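You operate a simulated robot arm through the tools that you are given. There is no shell and no other tool.

You run a simulated two-armed robot. Do the job below in one go: nothing can be reset, and whatever is moved stays where it is left.

Task
Water the fern to the FULL band, then wipe up the soil crumbs by it.
Fine: the can and the yellow cloth go back where they stood. Set down upright: watering can. What is to be rubbed or washed off counts as gone when no trace of it is left.

Only the result counts: the job must be done as asked and must still hold three seconds after the hand-in. Knocking over, shifting, dropping, spilling or breaking anything else fails it. Flat cloth is picked up by pressing the open fingertips on it (5 to 10 N) and closing them slowly along it; thin cloth reads only 2 to 8 mm in the jaws.

Robot
Two 7-joint arms with two-finger parallel grippers on one trunk that stands fixed in place. Base frame: the origin is at the foot of the trunk, x ahead of it, y to its left, z up. Lengths are in mm, angles in rad, forces in N, time in s.
The left shoulder is at [50, 177, 1154], the right one opposite. With the tool pointing down near the work surface each hand reaches from about 200 to 700 mm from the base axis, measured 20 degrees to its own side. Payload 3.43 kg a hand.
The TCP of each hand is the grasp point between the finger pads, 34 mm short of the fingertips. In the tool frame z runs along the fingers and y along their closing line. Largest opening 128 mm; finger width 24, thickness 12; the body of the gripper, 48 by 130 mm, starts 96 mm behind the TCP.
Orientation is that of the tool frame in the base frame, as a unit quaternion [w, x, y, z]. With the fingers straight down and closing along the base's y, the tool's x points along the base's -x, its y along +y and its z along -z.

Tools
- The arms move only by the tool servo_tool. It takes "left_moves", "right_moves" or both (then of equal length, played together; a hand with none holds still); each is a list of rows, each a list of 2 entries, a list of its own where there are three numbers: the shift along the tool's x, y, z in units of 100 mm (1.0 is 100 mm), then the turn, a rotation vector about the tool's x, y, z in units of 60 degrees (1.0 is 60 degrees). In form: [[[tx, ty, tz], [wx, wy, wz]], ...]. A call has 1 to 20 rows; each row is the pose to reach, as a shift and turn from the pose commanded when the call began, along the tool's axes at that moment. "left_claw" and "right_claw" are, for a hand that has rows, the closure, from 0 (fully open) to 1 (shut), set as the call begins (left out, the last holds). A call with a number of a shift or a turn outside -1 to 1 is refused whole. Each row takes 0.2 s and may step no farther than 50 mm and 0.15 rad from the row before; otherwise, or with a gripper value out of range, the whole call is refused. Where a pose cannot be reached the arm comes as near as it can. A force on the tool above 40 N (or 10 N above the force at the start of the call, whichever is more), or a blocked arm, ends the call early, and 0.2 s more pass. Each finger travels about 108 mm/s and halts on what it meets, pressing with about 32 N; the grip force reading is that of the motor and also rises with nothing between the fingers. The clock runs only during rows and for 0.2 s after the last one: add rows that repeat a pose to give the fingers time. It gives the time, the measured TCP pose, the force on the tool (base axes), the opening and the grip force at its end, in the units of the frame above (readings bear some noise), with the torque about the TCP (base axes, N m) and any sound that the robot's microphone picked up, and new pictures: "pictures" is both (left out), scene, wrist or none (wrist: the cameras of the hands that moved).
- Cameras (640 x 400 px; columns grow to the right, rows downward): "scene" is now at [151.1, -52.4, 1336]; the picture's right is [-0.53, -0.85, 0.00], its down [-0.37, 0.23, -0.90] and it looks along [0.76, -0.48, -0.44] (base axes); focal length 218 px, centre (320, 200). "left" rides on the left gripper at [76, 11, -160] in its tool frame; the picture's right is [-0.15, 0.99, 0.00], its down [-0.88, -0.13, -0.46] and it looks along [-0.45, -0.07, 0.89] (tool axes); focal length 234 px, centre (320, 200). "right" rides on the right gripper at [76, -11, -160] in its tool frame; the picture's right is [0.15, 0.99, 0.00], its down [-0.88, 0.13, -0.46] and it looks along [-0.45, 0.07, 0.89] (tool axes); focal length 234 px, centre (320, 200). There is no depth. A picture from a camera that has moved, and an enlarged one, comes with that camera's place and axes in the base frame and with its lens. The place of the scene camera against the robot may be out by one fixed shift of up to 12 mm in any direction.
- slide_trunk(by): slides the trunk up (or, below 0, down) by that many mm; the arms and the scene camera ride with it, the base frame stays. It gives what a move gives, with no picture.
- head_to(pan, tilt): turns the head with the scene camera to pan (to the left, within 1.396 rad either way) and tilt (down, from -0.506 to 1.204), counted from straight ahead of the robot. It gives what a move gives, and a new picture of the scene camera.
- close_up(camera, box): a new picture of the part [left, top, right, bottom] of that camera's present view, enlarged. No time passes.
- job_done(): hands the job in; it is judged then, once.

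Nothing tells you positions but the pictures and the camera data. Unless the task says otherwise, let go and move clear before handing in.

The tools are called as name(argument=value, ...) on one line, values as JSON. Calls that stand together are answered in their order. servo_tool: Moves the arms, as the interface text tells. Its arguments: {"type":"object","properties":{"left_moves":{"type":"array","items":{"type":"array"}},"left_claw":{"type":"number"},"right_moves":{"type":"array","items":{"type":"array"}},"right_claw":{"type":"number"},"pictures":{"type":"string","enum":["both","scene","wrist","none"]}},"required":[]} The other tools are called the same way: slide_trunk (by) slides the trunk up or down; head_to (pan, tilt) turns the head that bears the scene camera; close_up (camera, box) takes an enlarged picture of a part of a camera's view; job_done () hands the job in.

At the start:

```text
time: 0.0
left_tcp_pos: [373.3, -26.2, 1234.2]
left_orientation: [-0.001, -0.001, 1.0, 0.0]
left_contact_force: [0.3, -0.3, -0.6]
left_wrist_torque: [0.03, 0.0, 0.03]
left_gripper_width: 128.0
left_finger_force: 0.1
right_tcp_pos: [246.2, -279.2, 1234.7]
right_orientation: [-0.001, 0.001, 1.0, 0.0]
right_contact_force: [-0.6, 0.6, 0.5]
right_wrist_torque: [0.02, -0.01, -0.05]
right_gripper_width: 128.2
right_finger_force: 0.1
trunk travel left (down, up): [-325.0, 76.0]
head pan, tilt: [-0.56, 0.457]
```

scene: 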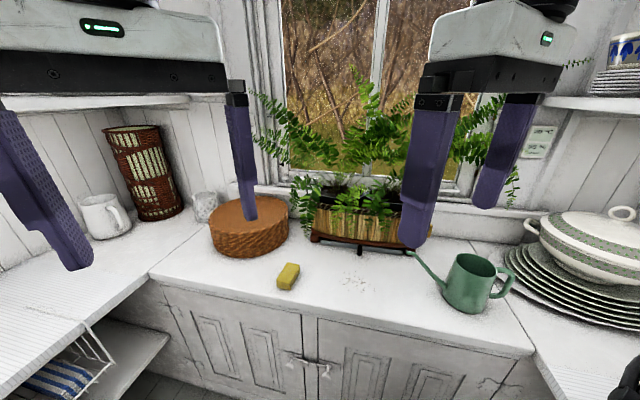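
right: 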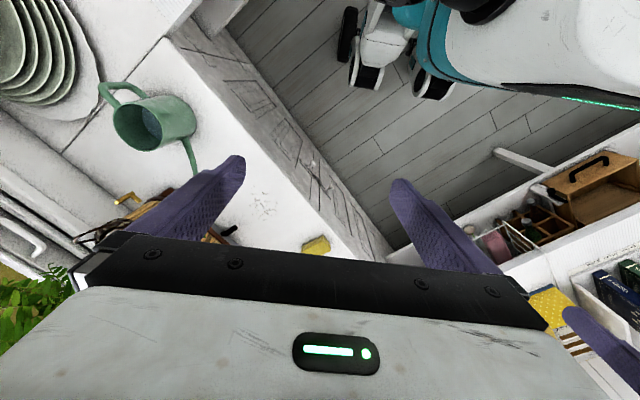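
left: 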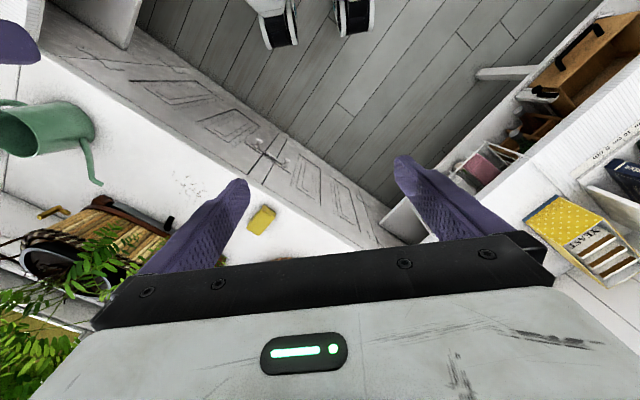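

I see a green watering can, a fern in a wooden planter by the window, a yellow folded cloth and some soil crumbs on the counter. I will look closer at each before moving.

close_up(camera="scene", box=[240, 160, 400, 300])

close_up(camera="scene", box=[380, 220, 540, 320])

close_up(camera="right", box=[80, 60, 340, 260])

close_up(camera="left", box=[0, 80, 300, 300])

```text
2.86 times, centred on (320, 230) of scene
camera zoom: at [151.1, -52.4, 1336.0], right [-0.53, -0.85, 0.0], down [-0.37, 0.23, -0.9], along [0.76, -0.48, -0.44], focal length 624 px, centre (320, 114)
```

zoom: 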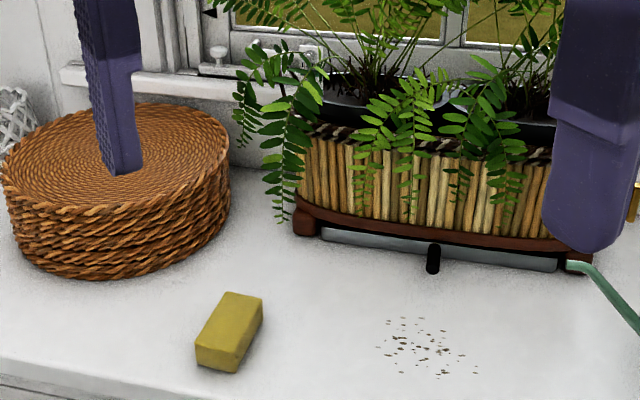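

```text
4.00 times, centred on (460, 270) of scene
camera zoom: at [151.1, -52.4, 1336.0], right [-0.53, -0.85, 0.0], down [-0.37, 0.23, -0.9], along [0.76, -0.48, -0.44], focal length 874 px, centre (-240, -80)
```

zoom: 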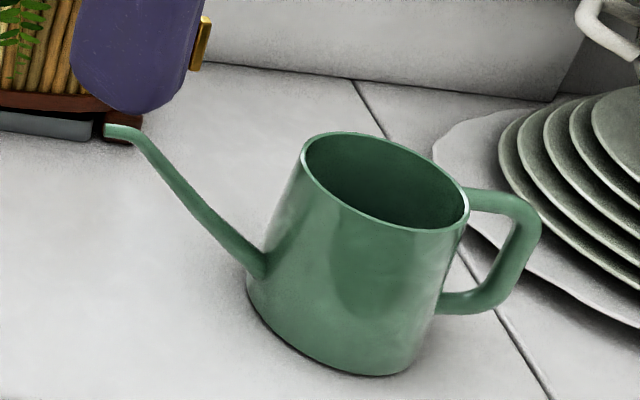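

```text
2.00 times, centred on (210, 160) of right
camera zoom: at [169.8, -292.8, 1393.5], right [-0.15, 0.99, 0.0], down [0.88, 0.13, 0.46], along [0.45, 0.07, -0.89], focal length 468 px, centre (540, 280)
```

zoom: 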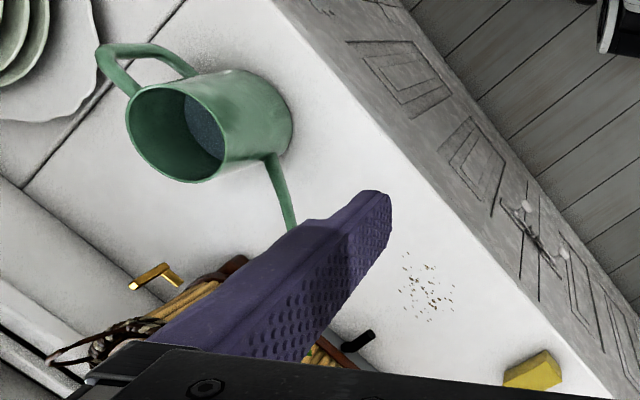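

```text
1.82 times, centred on (150, 190) of left
camera zoom: at [296.4, -13.9, 1394.6], right [0.15, 0.99, 0.0], down [0.88, -0.13, 0.46], along [0.45, -0.07, -0.89], focal length 426 px, centre (629, 218)
```

zoom: 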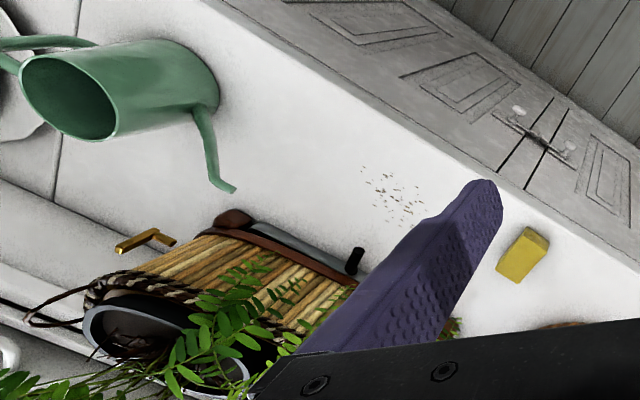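

The yellow block and crumbs are on the counter ahead of the planter. I will turn the head to survey the rest of the room before deciding what the yellow cloth is.

head_to(pan=0.5, tilt=0.7)

head_to(pan=-1.2, tilt=0.7)

head_to(pan=-0.5, tilt=0.9)

```text
time: 1.3
left_tcp_pos: [372.4, -26.5, 1233.3]
left_orientation: [0.0, 0.0, 1.0, 0.0]
left_contact_force: [-0.4, 0.1, -0.4]
left_wrist_torque: [0.01, 0.0, 0.05]
left_gripper_width: 128.2
left_finger_force: 0.0
right_tcp_pos: [245.4, -281.3, 1233.3]
right_orientation: [0.0, 0.001, 1.0, 0.0]
right_contact_force: [0.5, -0.5, 0.0]
right_wrist_torque: [0.01, -0.01, 0.01]
right_gripper_width: 128.2
right_finger_force: 0.1
trunk travel left (down, up): [-325.0, 76.0]
head pan, tilt: [0.499, 0.7]
camera scene: at [147.9, 37.0, 1314.4], right [0.48, -0.88, 0.0], down [-0.57, -0.31, -0.77], along [0.67, 0.37, -0.64], focal length 218 px, centre (320, 200)
```

scene: 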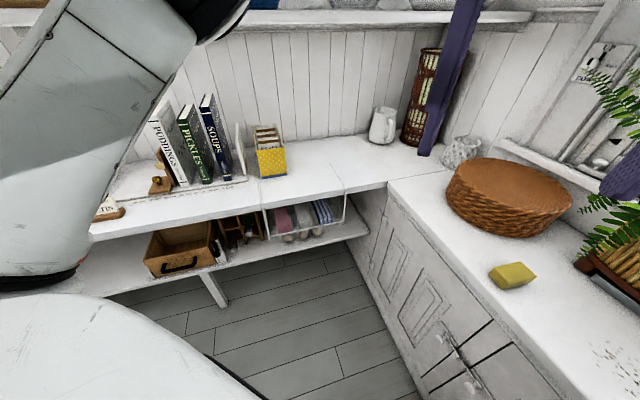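

```text
time: 3.0
left_tcp_pos: [371.6, -24.7, 1233.4]
left_orientation: [0.0, 0.0, 1.0, 0.001]
left_contact_force: [0.7, -0.7, -0.3]
left_wrist_torque: [0.0, -0.02, -0.01]
left_gripper_width: 128.0
left_finger_force: 0.1
right_tcp_pos: [244.7, -280.1, 1233.3]
right_orientation: [0.0, -0.001, 1.0, 0.0]
right_contact_force: [-0.6, -0.3, -0.2]
right_wrist_torque: [-0.04, 0.05, 0.02]
right_gripper_width: 128.0
right_finger_force: 0.0
trunk travel left (down, up): [-325.0, 76.0]
head pan, tilt: [-1.201, 0.7]
camera scene: at [104.1, -82.8, 1314.4], right [-0.93, -0.36, 0.0], down [-0.23, 0.6, -0.76], along [0.28, -0.71, -0.64], focal length 218 px, centre (320, 200)
```

scene: 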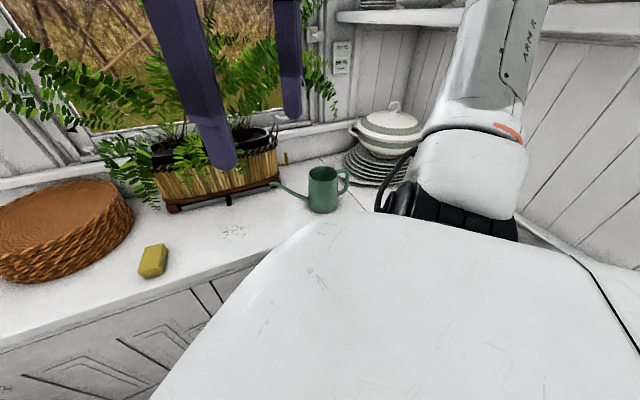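

```text
time: 4.1
left_tcp_pos: [372.4, -26.2, 1234.2]
left_orientation: [0.0, 0.0, 1.0, 0.0]
left_contact_force: [-0.2, 0.0, 0.2]
left_wrist_torque: [-0.02, 0.0, 0.01]
left_gripper_width: 127.9
left_finger_force: 0.0
right_tcp_pos: [245.4, -280.9, 1234.7]
right_orientation: [0.0, 0.0, 1.0, -0.001]
right_contact_force: [-0.3, 0.8, 0.7]
right_wrist_torque: [-0.02, 0.0, -0.02]
right_gripper_width: 127.8
right_finger_force: 0.0
trunk travel left (down, up): [-325.0, 76.0]
head pan, tilt: [-0.499, 0.901]
camera scene: at [139.6, -39.8, 1298.3], right [-0.48, -0.88, 0.0], down [-0.69, 0.38, -0.62], along [0.55, -0.3, -0.78], focal length 218 px, centre (320, 200)
```

scene: 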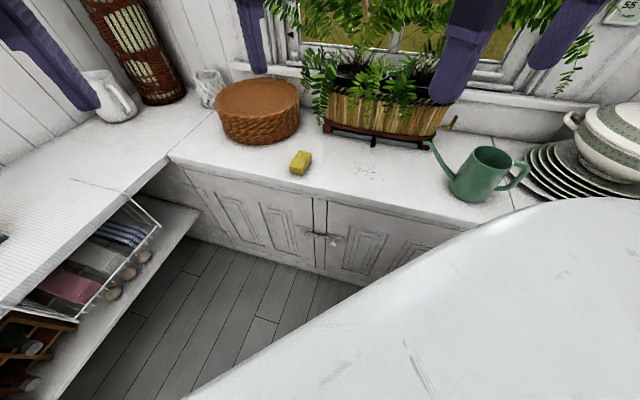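

The other cloths are folded on the left rack; the only yellow piece on the counter is the block by the crumbs. I will enlarge the planter and the gauge.

close_up(camera="scene", box=[320, 90, 480, 190])

close_up(camera="scene", box=[350, 120, 410, 158])

close_up(camera="scene", box=[280, 140, 330, 190])

close_up(camera="left", box=[60, 160, 180, 240])

```text
4.00 times, centred on (400, 140) of scene
camera zoom: at [139.6, -39.8, 1298.3], right [-0.48, -0.88, 0.0], down [-0.69, 0.38, -0.62], along [0.55, -0.3, -0.78], focal length 874 px, centre (0, 440)
```

zoom: 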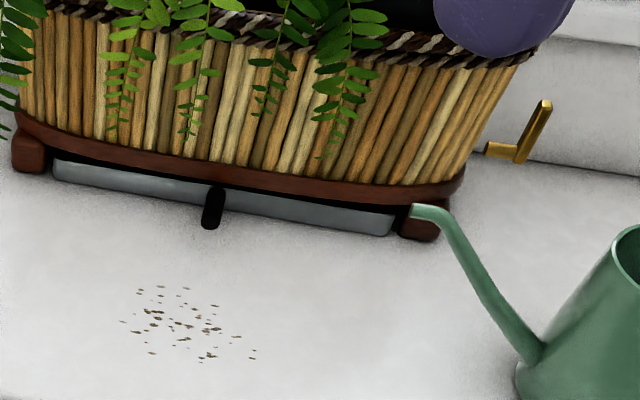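

```text
10.53 times, centred on (380, 139) of scene
camera zoom: at [139.6, -39.8, 1298.3], right [-0.48, -0.88, 0.0], down [-0.69, 0.38, -0.62], along [0.55, -0.3, -0.78], focal length 2300 px, centre (-312, 842)
```

zoom: 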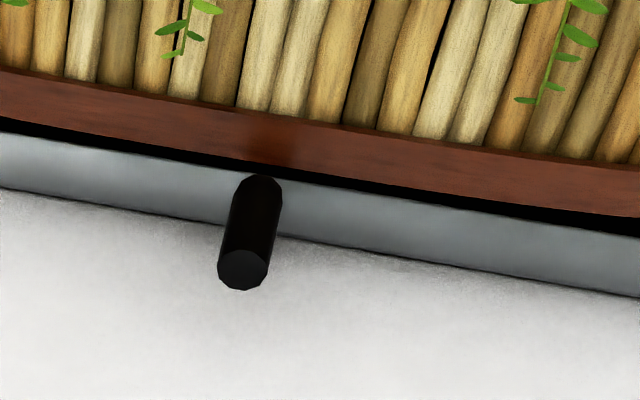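

```text
8.00 times, centred on (305, 165) of scene
camera zoom: at [139.6, -39.8, 1298.3], right [-0.48, -0.88, 0.0], down [-0.69, 0.38, -0.62], along [0.55, -0.3, -0.78], focal length 1748 px, centre (440, 480)
```

zoom: 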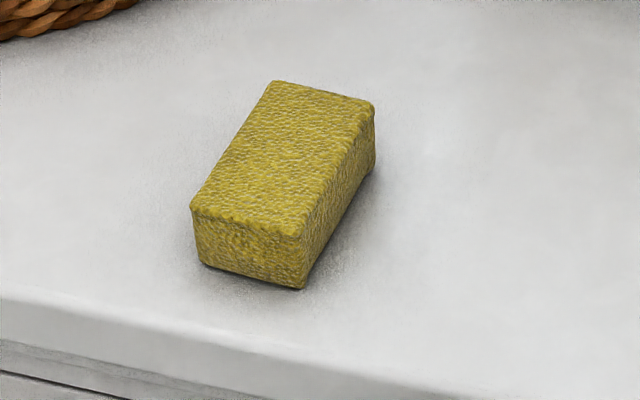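

```text
5.00 times, centred on (120, 200) of left
camera zoom: at [296.3, -13.9, 1394.6], right [0.15, 0.99, 0.0], down [0.88, -0.13, 0.46], along [0.45, -0.07, -0.89], focal length 1171 px, centre (1320, 200)
```

zoom: 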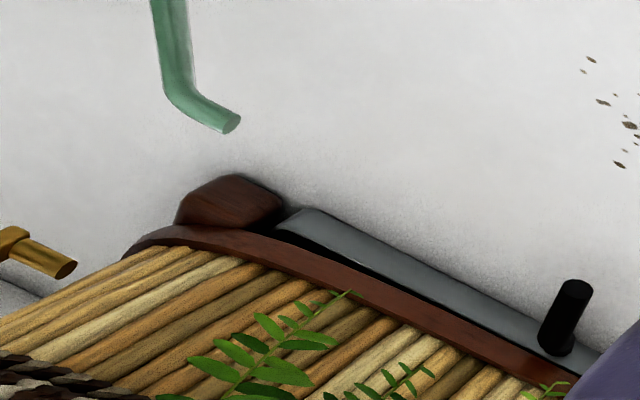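

The yellow block is the folded cloth; the tray, fern planter and brass piece need a better look, and my hands block the view. I move both hands aside (left to the left, right to the right) to clear the line of sight.

servo_tool(left_moves=[[[0, 0.45, 0], [0, 0, 0]], [[0, 0.9, 0], [0, 0, 0]], [[0, 1.0, 0], [0, 0, 0]], [[0, 1.0, 0], [0, 0, 0]]], right_moves=[[[0, -0.45, 0], [0, 0, 0]], [[0, -0.9, 0], [0, 0, 0]], [[0, -1.0, 0], [0, 0, 0]], [[0, -1.0, 0], [0, 0, 0]]], pictures="none")

servo_tool(left_moves=[[[0, 0.45, 0], [0, 0, 0]], [[0, 0.9, 0], [0, 0, 0]], [[0, 1.0, 0], [0, 0, 0]], [[0, 1.0, 0], [0, 0, 0]]], pictures="both")

head_to(pan=-0.7, tilt=0.45)

```text
time: 5.1
left_tcp_pos: [369.9, 75.1, 1233.4]
left_orientation: [0.0, 0.0, 1.0, 0.0]
left_contact_force: [-0.4, 0.5, 0.2]
left_wrist_torque: [0.01, 0.03, -0.01]
left_gripper_width: 127.6
left_finger_force: 0.1
right_tcp_pos: [245.3, -381.4, 1233.9]
right_orientation: [0.0, 0.0, 1.0, -0.001]
right_contact_force: [-0.3, 0.8, 1.0]
right_wrist_torque: [0.0, 0.0, 0.0]
right_gripper_width: 127.9
right_finger_force: 0.0
trunk travel left (down, up): [-325.0, 76.0]
head pan, tilt: [-0.499, 0.901]
```

```text
time: 6.1
left_tcp_pos: [371.5, 174.8, 1233.1]
left_orientation: [0.0, 0.0, 1.0, -0.001]
left_contact_force: [0.3, -0.4, 0.2]
left_wrist_torque: [-0.01, -0.04, 0.03]
left_gripper_width: 128.2
left_finger_force: 0.0
right_tcp_pos: [245.3, -381.2, 1234.3]
right_orientation: [0.0, 0.001, 1.0, 0.0]
right_contact_force: [-0.3, 0.3, 0.2]
right_wrist_torque: [0.01, 0.05, 0.01]
right_gripper_width: 128.1
right_finger_force: 0.0
trunk travel left (down, up): [-325.0, 76.0]
head pan, tilt: [-0.499, 0.901]
camera scene: at [139.6, -39.7, 1298.2], right [-0.48, -0.88, 0.0], down [-0.69, 0.38, -0.62], along [0.55, -0.3, -0.78], focal length 218 px, centre (320, 200)
camera left: at [295.1, 187.0, 1393.8], right [0.15, 0.99, 0.0], down [0.88, -0.13, 0.46], along [0.45, -0.07, -0.89], focal length 234 px, centre (320, 200)
```

scene: 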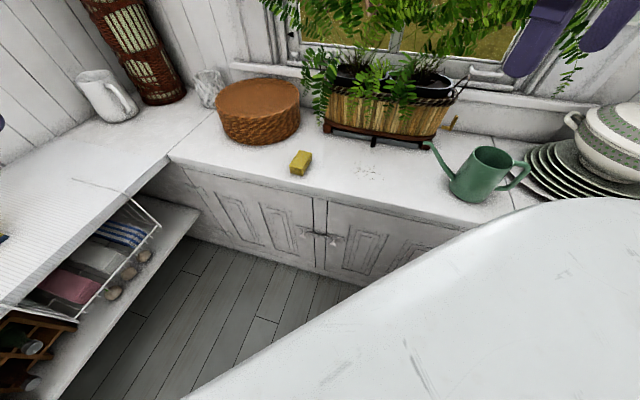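
left: 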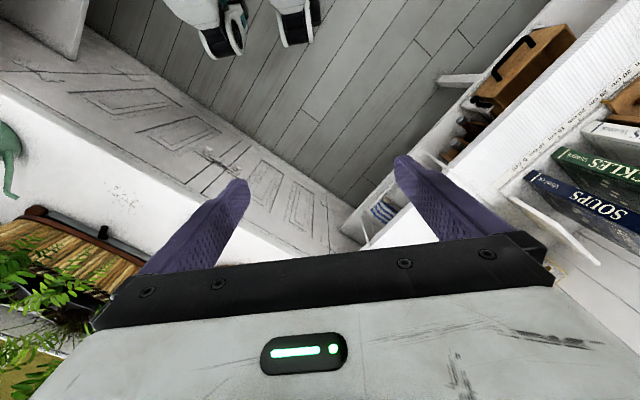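

```text
time: 7.0
left_tcp_pos: [370.7, 174.0, 1232.4]
left_orientation: [0.001, 0.0, 1.0, 0.0]
left_contact_force: [-0.1, 0.3, -0.1]
left_wrist_torque: [-0.01, -0.01, -0.02]
left_gripper_width: 127.7
left_finger_force: 0.0
right_tcp_pos: [245.5, -380.5, 1234.3]
right_orientation: [0.0, 0.0, 1.0, 0.0]
right_contact_force: [-0.1, 0.4, 0.9]
right_wrist_torque: [-0.02, 0.0, -0.05]
right_gripper_width: 128.1
right_finger_force: 0.1
trunk travel left (down, up): [-325.0, 76.0]
head pan, tilt: [-0.7, 0.45]
camera scene: at [143.6, -62.8, 1336.5], right [-0.64, -0.77, 0.0], down [-0.33, 0.28, -0.9], along [0.69, -0.58, -0.44], focal length 218 px, centre (320, 200)
```

scene: 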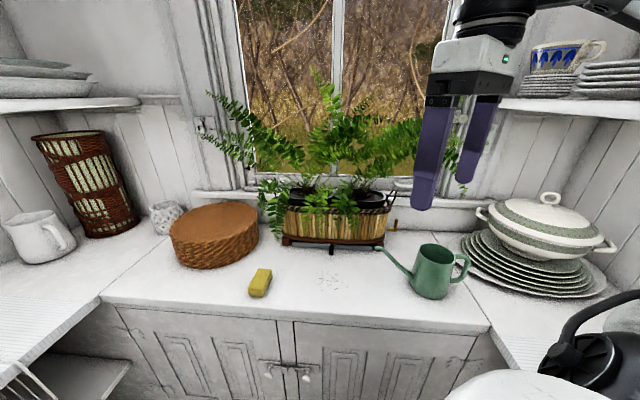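

close_up(camera="scene", box=[250, 160, 410, 260])

close_up(camera="scene", box=[360, 180, 410, 240])

close_up(camera="scene", box=[280, 170, 350, 214])

close_up(camera="scene", box=[330, 170, 400, 214])

```text
4.00 times, centred on (330, 210) of scene
camera zoom: at [143.6, -62.8, 1336.5], right [-0.64, -0.77, 0.0], down [-0.33, 0.28, -0.9], along [0.69, -0.58, -0.44], focal length 874 px, centre (280, 160)
```

zoom: 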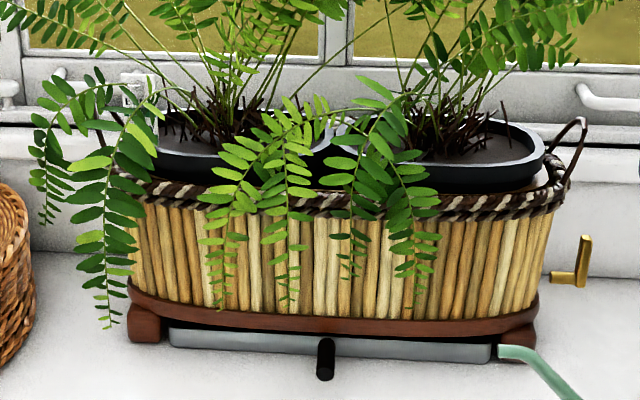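

```text
6.67 times, centred on (385, 210) of scene
camera zoom: at [143.6, -62.8, 1336.5], right [-0.64, -0.77, 0.0], down [-0.33, 0.28, -0.9], along [0.69, -0.58, -0.44], focal length 1457 px, centre (-113, 133)
```

zoom: 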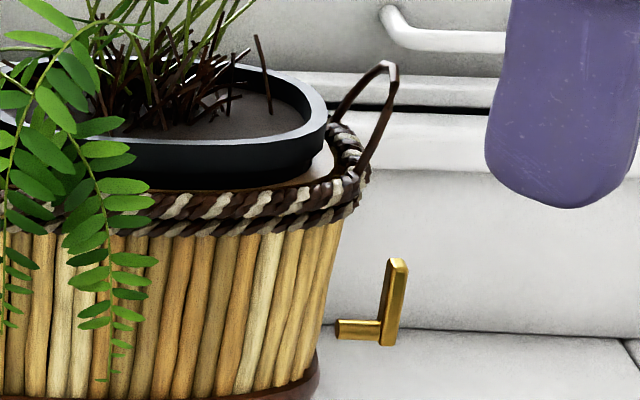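

```text
9.09 times, centred on (315, 192) of scene
camera zoom: at [143.6, -62.8, 1336.5], right [-0.64, -0.77, 0.0], down [-0.33, 0.28, -0.9], along [0.69, -0.58, -0.44], focal length 1986 px, centre (366, 273)
```

zoom: 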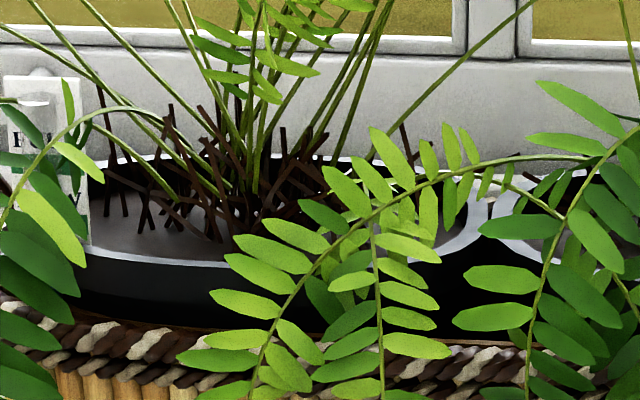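

```text
9.09 times, centred on (365, 192) of scene
camera zoom: at [143.6, -62.8, 1336.5], right [-0.64, -0.77, 0.0], down [-0.33, 0.28, -0.9], along [0.69, -0.58, -0.44], focal length 1986 px, centre (-89, 273)
```

zoom: 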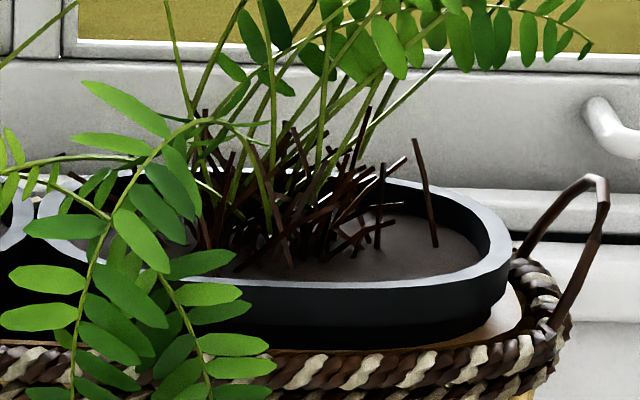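

There is a small white card with letters at the left end of the left pot - likely the water gauge. I zoom in on it.

close_up(camera="scene", box=[270, 172, 302, 204])

close_up(camera="right", box=[0, 0, 640, 400])

close_up(camera="left", box=[0, 200, 140, 340])

```text
12.50 times, centred on (286, 188) of scene
camera zoom: at [143.6, -62.8, 1336.5], right [-0.64, -0.77, 0.0], down [-0.33, 0.28, -0.9], along [0.69, -0.58, -0.44], focal length 2732 px, centre (745, 350)
```

zoom: 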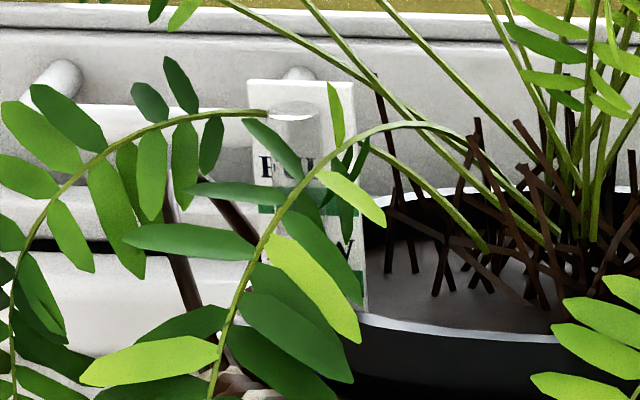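

```text
1.00 times, centred on (320, 200) of right (not enlarged: the box is as wide or as high as the picture)
camera zoom: at [170.4, -393.2, 1393.6], right [-0.15, 0.99, 0.0], down [0.88, 0.13, 0.46], along [0.45, 0.07, -0.89], focal length 234 px, centre (320, 200)
```

zoom: 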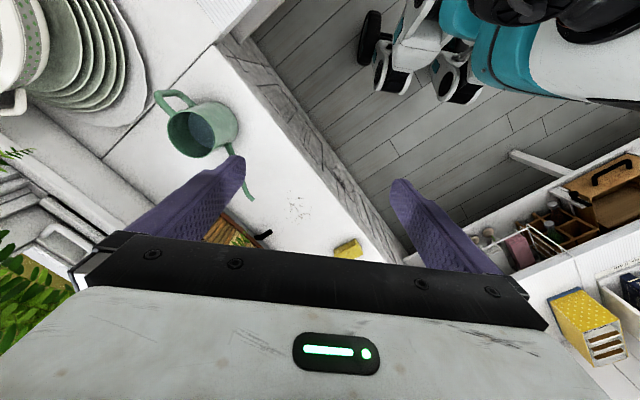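

```text
2.86 times, centred on (70, 270) of left
camera zoom: at [295.2, 186.7, 1393.8], right [0.15, 0.99, 0.0], down [0.88, -0.13, 0.46], along [0.45, -0.07, -0.89], focal length 669 px, centre (1034, 0)
```

zoom: 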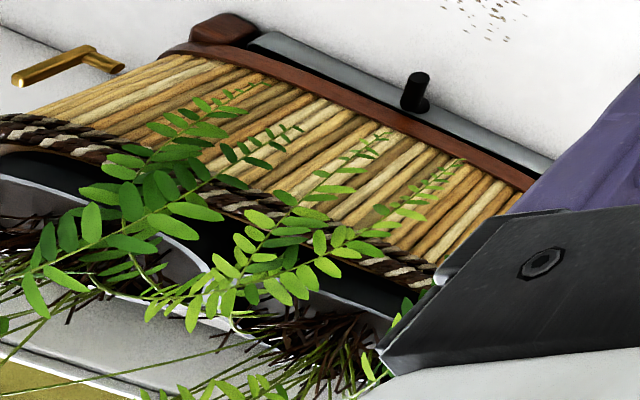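

The card behind the left pot reads FULL / LOW with a clear tube in front of it: that is the gauge. I now measure the can precisely from the right wrist camera and the scene camera.

close_up(camera="right", box=[144, 80, 272, 160])

close_up(camera="right", box=[180, 130, 308, 210])

close_up(camera="scene", box=[360, 230, 488, 310])

close_up(camera="right", box=[0, 0, 192, 120])

```text
5.00 times, centred on (208, 120) of right
camera zoom: at [170.4, -393.2, 1393.6], right [-0.15, 0.99, 0.0], down [0.88, 0.13, 0.46], along [0.45, 0.07, -0.89], focal length 1171 px, centre (880, 600)
```

zoom: 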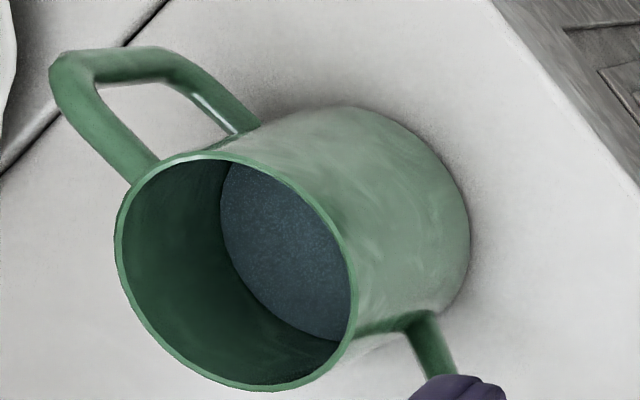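

```text
5.00 times, centred on (244, 170) of right
camera zoom: at [170.4, -393.2, 1393.6], right [-0.15, 0.99, 0.0], down [0.88, 0.13, 0.46], along [0.45, 0.07, -0.89], focal length 1171 px, centre (700, 350)
```

zoom: 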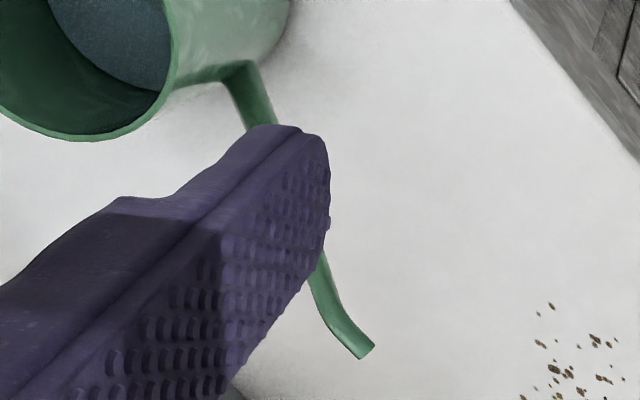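

```text
5.00 times, centred on (424, 270) of scene
camera zoom: at [143.6, -62.8, 1336.5], right [-0.64, -0.77, 0.0], down [-0.33, 0.28, -0.9], along [0.69, -0.58, -0.44], focal length 1093 px, centre (-200, -150)
```

zoom: 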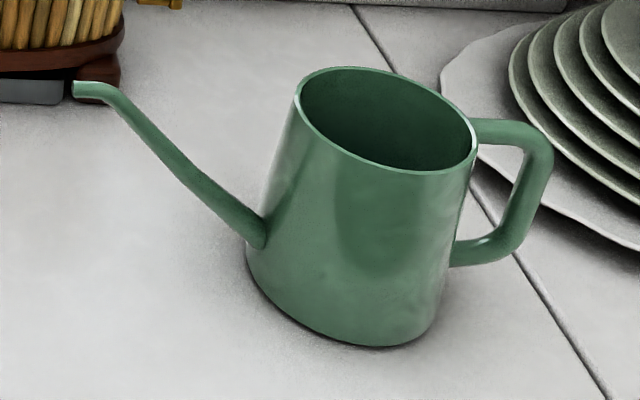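

```text
3.33 times, centred on (96, 60) of right
camera zoom: at [170.4, -393.2, 1393.6], right [-0.15, 0.99, 0.0], down [0.88, 0.13, 0.46], along [0.45, 0.07, -0.89], focal length 781 px, centre (1067, 667)
```

zoom: 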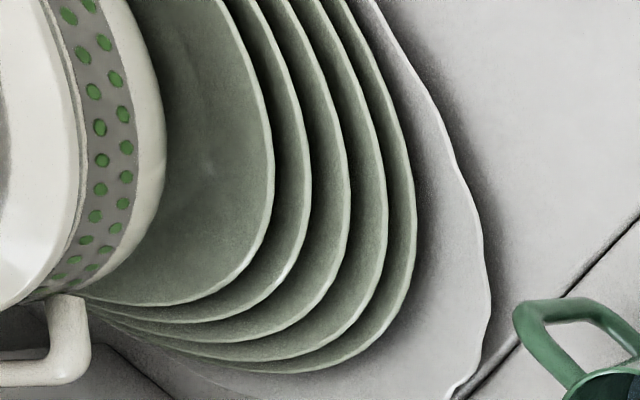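

The can stands at about (303, -628), spout pointing along about 47° (tip near (420, -501, 949)), handle opposite near (243, -690). I will turn the right hand to that heading and move it toward the handle side, planning a body grasp from behind and above.

servo_tool(right_moves=[[[0.08, -0.17, 0], [0, 0, -0.14]], [[0.16, -0.34, 0], [0, 0, -0.28]], [[0.24, -0.5, 0], [0, 0, -0.42]], [[0.32, -0.67, 0], [0, 0, -0.56]], [[0.4, -0.84, 0], [0, 0, -0.7]], [[0.4, -1.0, 0], [0, 0, -0.783]], [[0.4, -1.0, 0], [0, 0, -0.783]]], right_claw=0, pictures="both")

```text
time: 8.6
left_tcp_pos: [370.6, 174.1, 1233.3]
left_orientation: [0.0, 0.001, 1.0, 0.0]
left_contact_force: [-0.2, 0.7, 0.1]
left_wrist_torque: [0.02, 0.02, 0.04]
left_gripper_width: 127.9
left_finger_force: 0.0
right_tcp_pos: [219.4, -321.1, 1174.4]
right_orientation: [0.0, -0.399, 0.917, 0.001]
right_contact_force: [-0.7, -0.2, 0.0]
right_wrist_torque: [0.01, 0.03, -0.02]
right_gripper_width: 128.1
right_finger_force: 0.2
right hand out of reach, approached as far as the arm can: row 2, 3, 4, 5, 6, 7
trunk travel left (down, up): [-325.0, 76.0]
head pan, tilt: [-0.7, 0.45]
camera scene: at [143.5, -62.8, 1336.6], right [-0.64, -0.77, 0.0], down [-0.33, 0.28, -0.9], along [0.69, -0.58, -0.44], focal length 218 px, centre (320, 200)
camera right: at [175.4, -385.4, 1333.4], right [-0.82, 0.57, 0.0], down [0.5, 0.73, 0.46], along [0.26, 0.38, -0.89], focal length 234 px, centre (320, 200)
```

scene: 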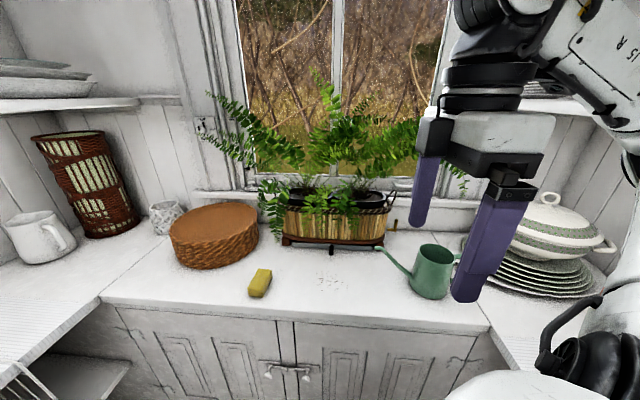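
right: 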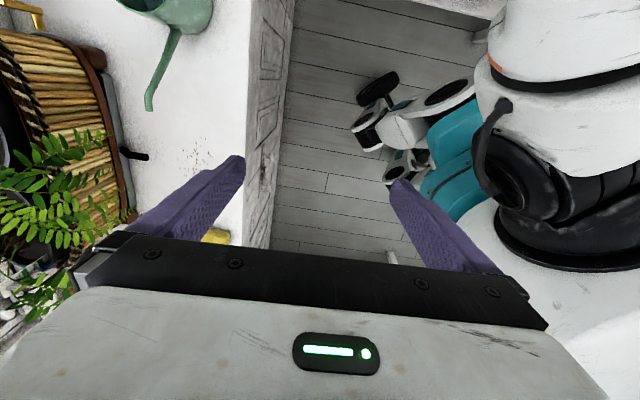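

The arm ended short (that high yawed pose is out of reach), so I'll go lower where reach is better. A small downward test move will show from where the commands count.

servo_tool(right_moves=[[[0, 0, 0.4], [0, 0, 0]], [[0, 0, 0.8], [0, 0, 0]], [[0, 0, 1.0], [0, 0, 0]], [[0, 0, 1.0], [0, 0, 0]]], pictures="none")

```text
time: 9.6
left_tcp_pos: [370.3, 176.0, 1232.6]
left_orientation: [0.0, 0.0, 1.0, -0.001]
left_contact_force: [-0.9, 0.1, 0.6]
left_wrist_torque: [0.03, 0.0, 0.02]
left_gripper_width: 127.8
left_finger_force: 0.1
right_tcp_pos: [222.5, -322.2, 1071.0]
right_orientation: [0.001, -0.399, 0.917, 0.0]
right_contact_force: [-0.3, -0.2, -0.2]
right_wrist_torque: [-0.01, 0.03, 0.0]
right_gripper_width: 128.2
right_finger_force: 0.1
trunk travel left (down, up): [-325.0, 76.0]
head pan, tilt: [-0.7, 0.45]
```

Commands count from the achieved pose. Now I carry the hand over to above the can at z≈1071 (fingertips well above the can).

servo_tool(right_moves=[[[0.19, -0.3, 0], [0, 0, 0]], [[0.38, -0.6, 0], [0, 0, 0]], [[0.562, -0.893, 0], [0, 0, 0]], [[0.562, -0.893, 0], [0, 0, 0]]], pictures="none")

servo_tool(right_moves=[[[0.19, -0.3, 0], [0, 0, 0]], [[0.38, -0.6, 0], [0, 0, 0]], [[0.562, -0.893, 0], [0, 0, 0]], [[0.562, -0.893, 0], [0, 0, 0]]], pictures="both")

```text
time: 10.6
left_tcp_pos: [371.4, 173.7, 1233.1]
left_orientation: [0.0, 0.0, 1.0, 0.0]
left_contact_force: [0.9, 0.1, 0.1]
left_wrist_torque: [0.01, 0.02, -0.02]
left_gripper_width: 127.9
left_finger_force: 0.0
right_tcp_pos: [241.7, -342.2, 1064.3]
right_orientation: [-0.001, -0.398, 0.917, 0.0]
right_contact_force: [0.3, -0.3, -0.9]
right_wrist_torque: [0.02, -0.02, 0.01]
right_gripper_width: 128.0
right_finger_force: 0.0
right hand out of reach, approached as far as the arm can: row 1, 2, 3, 4
trunk travel left (down, up): [-325.0, 76.0]
head pan, tilt: [-0.7, 0.45]
```

```text
time: 11.6
left_tcp_pos: [371.0, 174.7, 1232.7]
left_orientation: [0.0, 0.0, 1.0, 0.0]
left_contact_force: [-0.6, 0.5, 0.8]
left_wrist_torque: [-0.02, 0.01, 0.01]
left_gripper_width: 127.9
left_finger_force: 0.1
right_tcp_pos: [250.4, -342.9, 1062.5]
right_orientation: [0.0, -0.399, 0.917, 0.0]
right_contact_force: [0.4, -0.6, 0.8]
right_wrist_torque: [-0.02, 0.0, 0.01]
right_gripper_width: 128.2
right_finger_force: 0.1
right hand out of reach, approached as far as the arm can: row 1, 2, 3, 4
trunk travel left (down, up): [-325.0, 76.0]
head pan, tilt: [-0.7, 0.45]
camera scene: at [143.8, -62.8, 1336.6], right [-0.64, -0.77, 0.0], down [-0.33, 0.28, -0.9], along [0.69, -0.58, -0.44], focal length 218 px, centre (320, 200)
camera right: at [207.6, -406.3, 1223.3], right [-0.82, 0.57, 0.0], down [0.51, 0.73, 0.46], along [0.26, 0.38, -0.89], focal length 234 px, centre (320, 200)
```

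scene: 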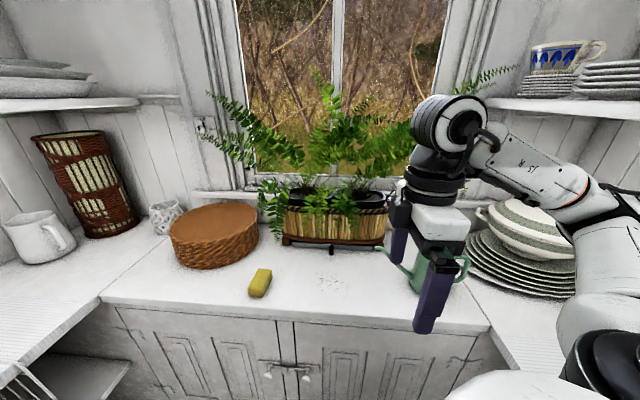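
right: 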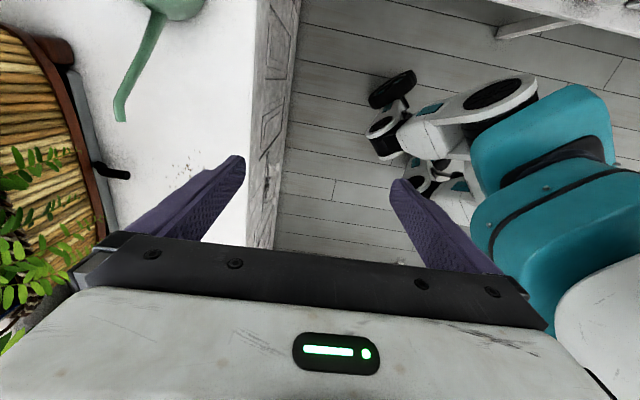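

With the hand yawed this far the wrist is at its limit near the can. New plan: grasp the can body with the tool straight down at yaw 0 (fingers at the ±y sides, 45° clear of spout and handle), carry it in front of the planter with the spout turned toward it, set it down, and regrasp from behind to pour. First I turn back to yaw 0.

servo_tool(right_moves=[[[0, 0, 0], [0, 0, 0.14]], [[0, 0, 0], [0, 0, 0.28]], [[0, 0, 0], [0, 0, 0.42]], [[0, 0, 0], [0, 0, 0.56]], [[0, 0, 0], [0, 0, 0.7]], [[0, 0, 0], [0, 0, 0.783]], [[0, 0, 0], [0, 0, 0.783]]], pictures="none")

servo_tool(right_moves=[[[-0.1, -0.32, 0], [0, 0, 0]], [[-0.2, -0.64, 0], [0, 0, 0]], [[-0.25, -0.95, 0], [0, 0, 0]], [[-0.25, -0.95, 0], [0, 0, 0]]], pictures="none")

```text
time: 13.2
left_tcp_pos: [370.6, 174.6, 1233.0]
left_orientation: [-0.001, 0.0, 1.0, -0.001]
left_contact_force: [0.8, -1.1, 0.0]
left_wrist_torque: [-0.03, -0.01, -0.01]
left_gripper_width: 128.0
left_finger_force: 0.0
right_tcp_pos: [248.9, -342.0, 1062.5]
right_orientation: [0.0, 0.0, 1.0, 0.0]
right_contact_force: [-1.5, 0.0, -0.2]
right_wrist_torque: [0.01, 0.03, 0.0]
right_gripper_width: 128.0
right_finger_force: 0.0
trunk travel left (down, up): [-325.0, 76.0]
head pan, tilt: [-0.7, 0.45]
```

```text
time: 14.2
left_tcp_pos: [370.0, 173.8, 1232.8]
left_orientation: [0.0, 0.0, 1.0, 0.0]
left_contact_force: [0.9, 0.0, 1.1]
left_wrist_torque: [-0.02, 0.0, -0.03]
left_gripper_width: 127.8
left_finger_force: 0.0
right_tcp_pos: [275.2, -435.3, 1061.4]
right_orientation: [0.0, 0.0, 1.0, 0.0]
right_contact_force: [-0.8, -0.3, -0.1]
right_wrist_torque: [0.0, 0.0, 0.0]
right_gripper_width: 127.8
right_finger_force: 0.1
trunk travel left (down, up): [-325.0, 76.0]
head pan, tilt: [-0.7, 0.45]
```

The hand is at yaw 0 and moves freely again. I continue toward the can at (303, -628) and look with the wrist camera.

servo_tool(right_moves=[[[-0.1, -0.32, 0], [0, 0, 0]], [[-0.2, -0.64, 0], [0, 0, 0]], [[-0.25, -0.95, 0], [0, 0, 0]], [[-0.25, -0.95, 0], [0, 0, 0]]], pictures="both")

```text
time: 15.2
left_tcp_pos: [369.9, 175.1, 1232.8]
left_orientation: [0.001, 0.0, 1.0, 0.0]
left_contact_force: [0.2, 0.3, -0.4]
left_wrist_torque: [0.01, -0.01, 0.02]
left_gripper_width: 128.0
left_finger_force: 0.0
right_tcp_pos: [298.6, -531.9, 1064.3]
right_orientation: [0.0, -0.001, 1.0, -0.001]
right_contact_force: [0.1, -0.2, 0.4]
right_wrist_torque: [0.01, -0.03, 0.01]
right_gripper_width: 128.1
right_finger_force: 0.0
trunk travel left (down, up): [-325.0, 76.0]
head pan, tilt: [-0.7, 0.45]
camera scene: at [143.4, -62.3, 1336.7], right [-0.64, -0.77, 0.0], down [-0.33, 0.28, -0.9], along [0.69, -0.58, -0.43], focal length 218 px, centre (320, 200)
camera right: at [223.1, -544.5, 1224.0], right [-0.15, 0.99, 0.0], down [0.88, 0.13, 0.46], along [0.45, 0.07, -0.89], focal length 234 px, centre (320, 200)
```

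scene: 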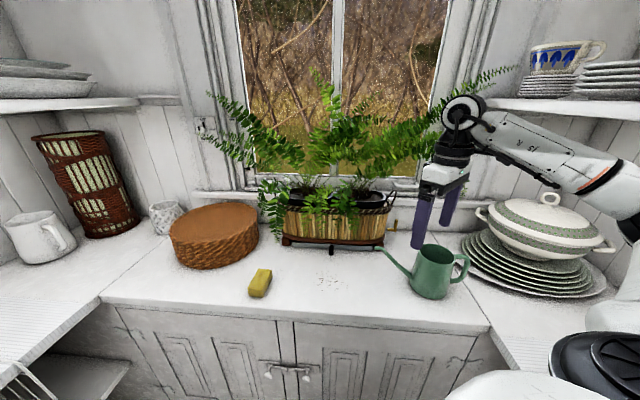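
right: 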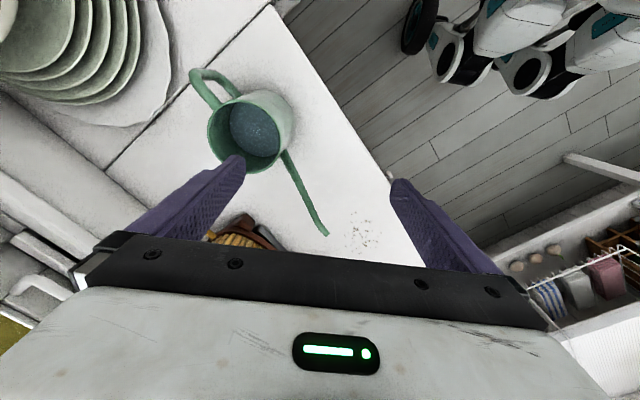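

The can is well visible now. I enlarge it to measure rim, base, spout and handle.

close_up(camera="right", box=[176, 60, 336, 160])

close_up(camera="right", box=[240, 140, 400, 240])

```text
4.00 times, centred on (256, 110) of right
camera zoom: at [223.1, -544.5, 1224.0], right [-0.15, 0.99, 0.0], down [0.88, 0.13, 0.46], along [0.45, 0.07, -0.89], focal length 937 px, centre (576, 560)
```

zoom: 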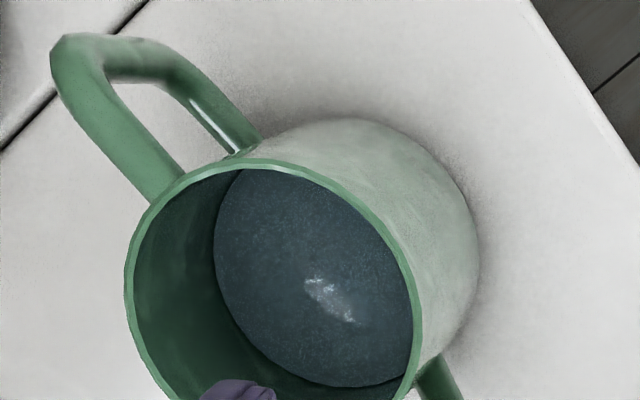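

```text
4.00 times, centred on (320, 190) of right
camera zoom: at [223.1, -544.5, 1224.0], right [-0.15, 0.99, 0.0], down [0.88, 0.13, 0.46], along [0.45, 0.07, -0.89], focal length 937 px, centre (320, 240)
```

zoom: 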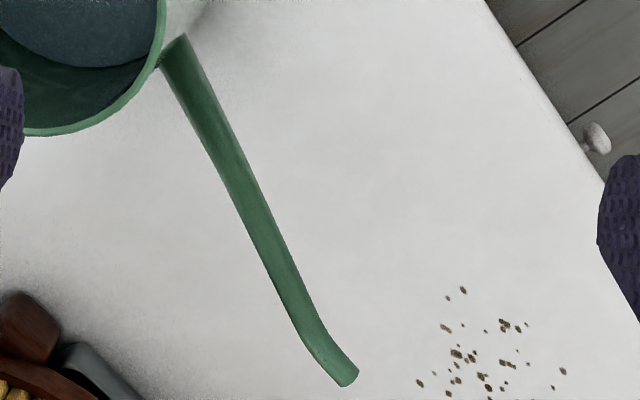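

Refined: rim centre ≈ (302, -629), rim z ≈ 924, spout tip ≈ (431, -505, 927), heading 45°. I center the hand over it and check before going down.

servo_tool(right_moves=[[[-0.03, -0.4, 0], [0, 0, 0]], [[-0.034, -0.8, 0], [0, 0, 0]], [[-0.034, -0.971, 0], [0, 0, 0]], [[-0.034, -0.971, 0], [0, 0, 0]]], pictures="wrist")

```text
time: 16.2
left_tcp_pos: [371.0, 175.2, 1233.2]
left_orientation: [0.0, 0.0, 1.0, 0.0]
left_contact_force: [0.1, -0.3, -0.1]
left_wrist_torque: [0.0, 0.04, -0.01]
left_gripper_width: 128.1
left_finger_force: 0.0
right_tcp_pos: [302.9, -536.1, 1066.6]
right_orientation: [0.0, 0.0, 1.0, 0.0]
right_contact_force: [0.7, 0.4, 0.3]
right_wrist_torque: [0.01, 0.01, -0.01]
right_gripper_width: 127.8
right_finger_force: 0.1
right hand out of reach, approached as far as the arm can: row 1, 2, 3, 4
trunk travel left (down, up): [-325.0, 76.0]
head pan, tilt: [-0.7, 0.45]
camera right: at [228.0, -547.5, 1226.2], right [-0.14, 0.99, 0.0], down [0.88, 0.13, 0.46], along [0.45, 0.07, -0.89], focal length 234 px, centre (320, 200)
```

right: 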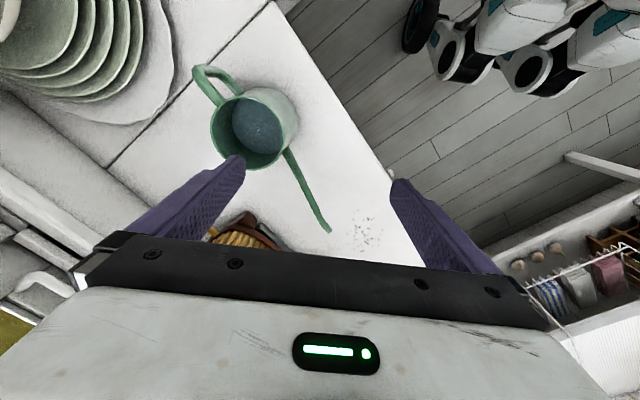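

Still short of the can at yaw 0 by the arm's limit. I test whether a more natural wrist yaw (turning clockwise by 25°) lets the hand go further.

servo_tool(right_moves=[[[0, 0, 0], [0, 0, 0.14]], [[0, 0, 0], [0, 0, 0.28]], [[0, 0, 0], [0, 0, 0.42]], [[0, -0.2, 0], [0, 0, 0.42]], [[0, -0.4, 0], [0, 0, 0.42]], [[0, -0.6, 0], [0, 0, 0.42]], [[0, -0.93, 0], [0, 0, 0.42]], [[0, -0.93, 0], [0, 0, 0.42]]], pictures="wrist")

```text
time: 18.0
left_tcp_pos: [371.2, 176.2, 1231.5]
left_orientation: [0.001, 0.0, 1.0, 0.0]
left_contact_force: [-0.2, 0.2, -0.5]
left_wrist_torque: [0.0, 0.02, 0.02]
left_gripper_width: 127.8
left_finger_force: 0.1
right_tcp_pos: [304.1, -622.8, 1065.1]
right_orientation: [0.001, 0.218, 0.976, 0.0]
right_contact_force: [0.9, -0.5, 0.0]
right_wrist_torque: [-0.01, -0.01, 0.0]
right_gripper_width: 127.9
right_finger_force: 0.2
trunk travel left (down, up): [-325.0, 76.0]
head pan, tilt: [-0.7, 0.45]
camera right: at [231.5, -601.3, 1224.6], right [0.29, 0.96, 0.0], down [0.85, -0.26, 0.46], along [0.44, -0.13, -0.89], focal length 234 px, centre (320, 200)
```

right: 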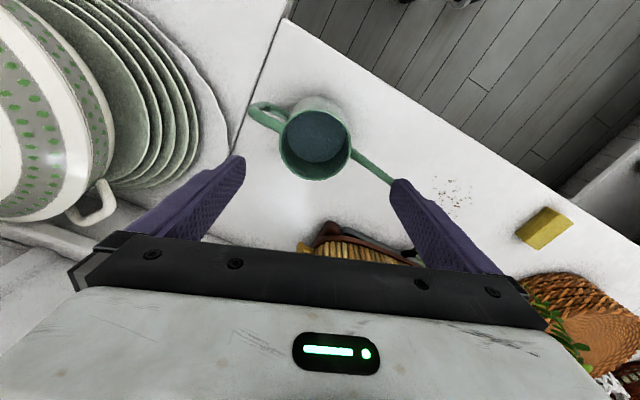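

With yaw -25° the hand reaches right over the can. I lower to z≈985 (tips still above the rim) and turn back to about -10°, so the fingers will stay clear of spout and handle.

servo_tool(right_moves=[[[0, 0, 0.4], [0, 0, 0]], [[0, 0, 0.8], [0, 0, 0]], [[0, 0, 0.8], [0, 0, -0.13]], [[0, 0, 0.8], [0, 0, -0.25]], [[0, 0, 0.8], [0, 0, -0.25]]], pictures="wrist")

```text
time: 19.2
left_tcp_pos: [371.5, 175.2, 1233.5]
left_orientation: [0.0, 0.0, 1.0, 0.0]
left_contact_force: [1.0, 0.0, -0.4]
left_wrist_torque: [-0.05, 0.01, -0.01]
left_gripper_width: 128.2
left_finger_force: 0.1
right_tcp_pos: [304.1, -609.3, 999.0]
right_orientation: [-0.001, 0.129, 0.992, -0.014]
right_contact_force: [1.2, 0.0, 0.2]
right_wrist_torque: [0.0, -0.02, -0.02]
right_gripper_width: 128.0
right_finger_force: 0.0
right hand out of reach, approached as far as the arm can: row 3, 4, 5
trunk travel left (down, up): [-325.0, 76.0]
head pan, tilt: [-0.7, 0.45]
camera right: at [229.4, -596.2, 1158.6], right [0.11, 0.99, -0.03], down [0.89, -0.09, 0.45], along [0.45, -0.08, -0.89], focal length 234 px, centre (320, 200)
```

right: 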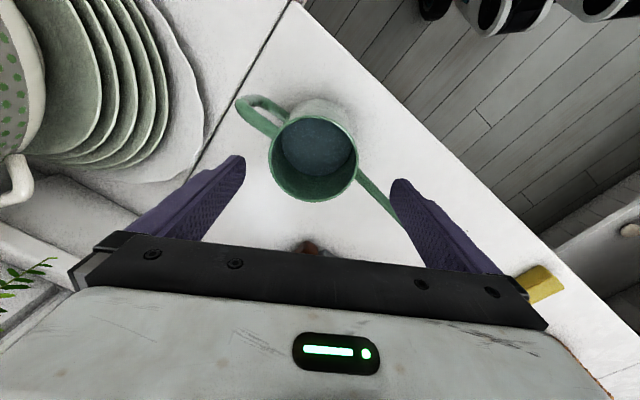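

The wrist limit at the can is about yaw -17°. I settle for yaw -19°, level the hand and center it over the can at z≈985.

servo_tool(right_moves=[[[-0.031, -0.19, 0.145], [-0.027, 0, 0.075]], [[-0.031, -0.19, 0.145], [-0.027, 0, 0.075]], [[-0.031, -0.19, 0.145], [-0.027, 0, 0.075]]], pictures="wrist")

close_up(camera="right", box=[200, 60, 440, 210])

```text
time: 20.0
left_tcp_pos: [371.2, 174.0, 1233.9]
left_orientation: [0.0, 0.001, 1.0, 0.0]
left_contact_force: [0.0, -0.4, 0.3]
left_wrist_torque: [0.0, 0.02, -0.02]
left_gripper_width: 127.9
left_finger_force: 0.1
right_tcp_pos: [302.1, -628.0, 985.0]
right_orientation: [0.003, 0.169, 0.986, 0.0]
right_contact_force: [0.3, 0.5, 0.7]
right_wrist_torque: [-0.04, -0.02, 0.02]
right_gripper_width: 128.0
right_finger_force: 0.1
trunk travel left (down, up): [-325.0, 76.0]
head pan, tilt: [-0.7, 0.45]
camera right: at [226.9, -615.4, 1143.9], right [0.19, 0.98, 0.0], down [0.87, -0.17, 0.46], along [0.45, -0.09, -0.89], focal length 234 px, centre (320, 200)
```

right: 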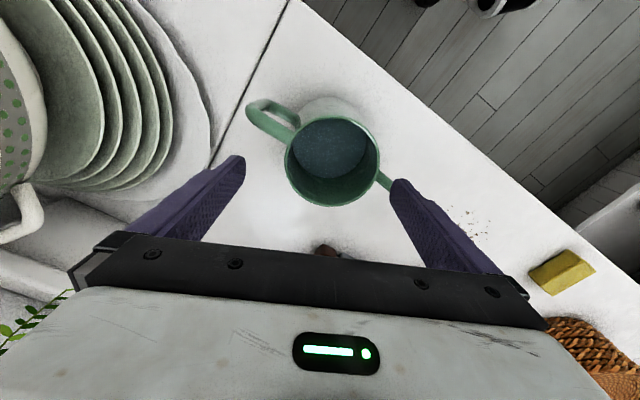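

```text
2.67 times, centred on (320, 135) of right
camera zoom: at [226.9, -615.4, 1143.9], right [0.19, 0.98, 0.0], down [0.87, -0.17, 0.46], along [0.45, -0.09, -0.89], focal length 624 px, centre (320, 373)
```

zoom: 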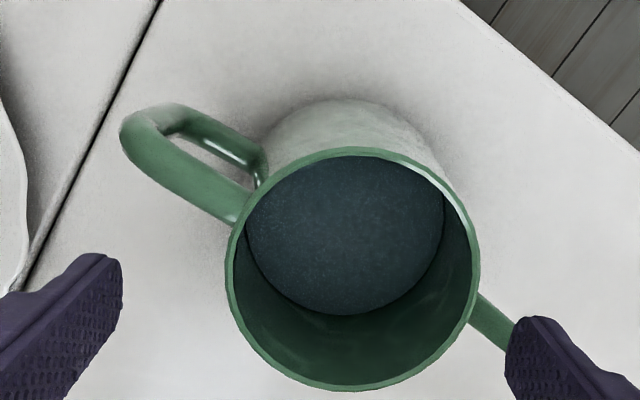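

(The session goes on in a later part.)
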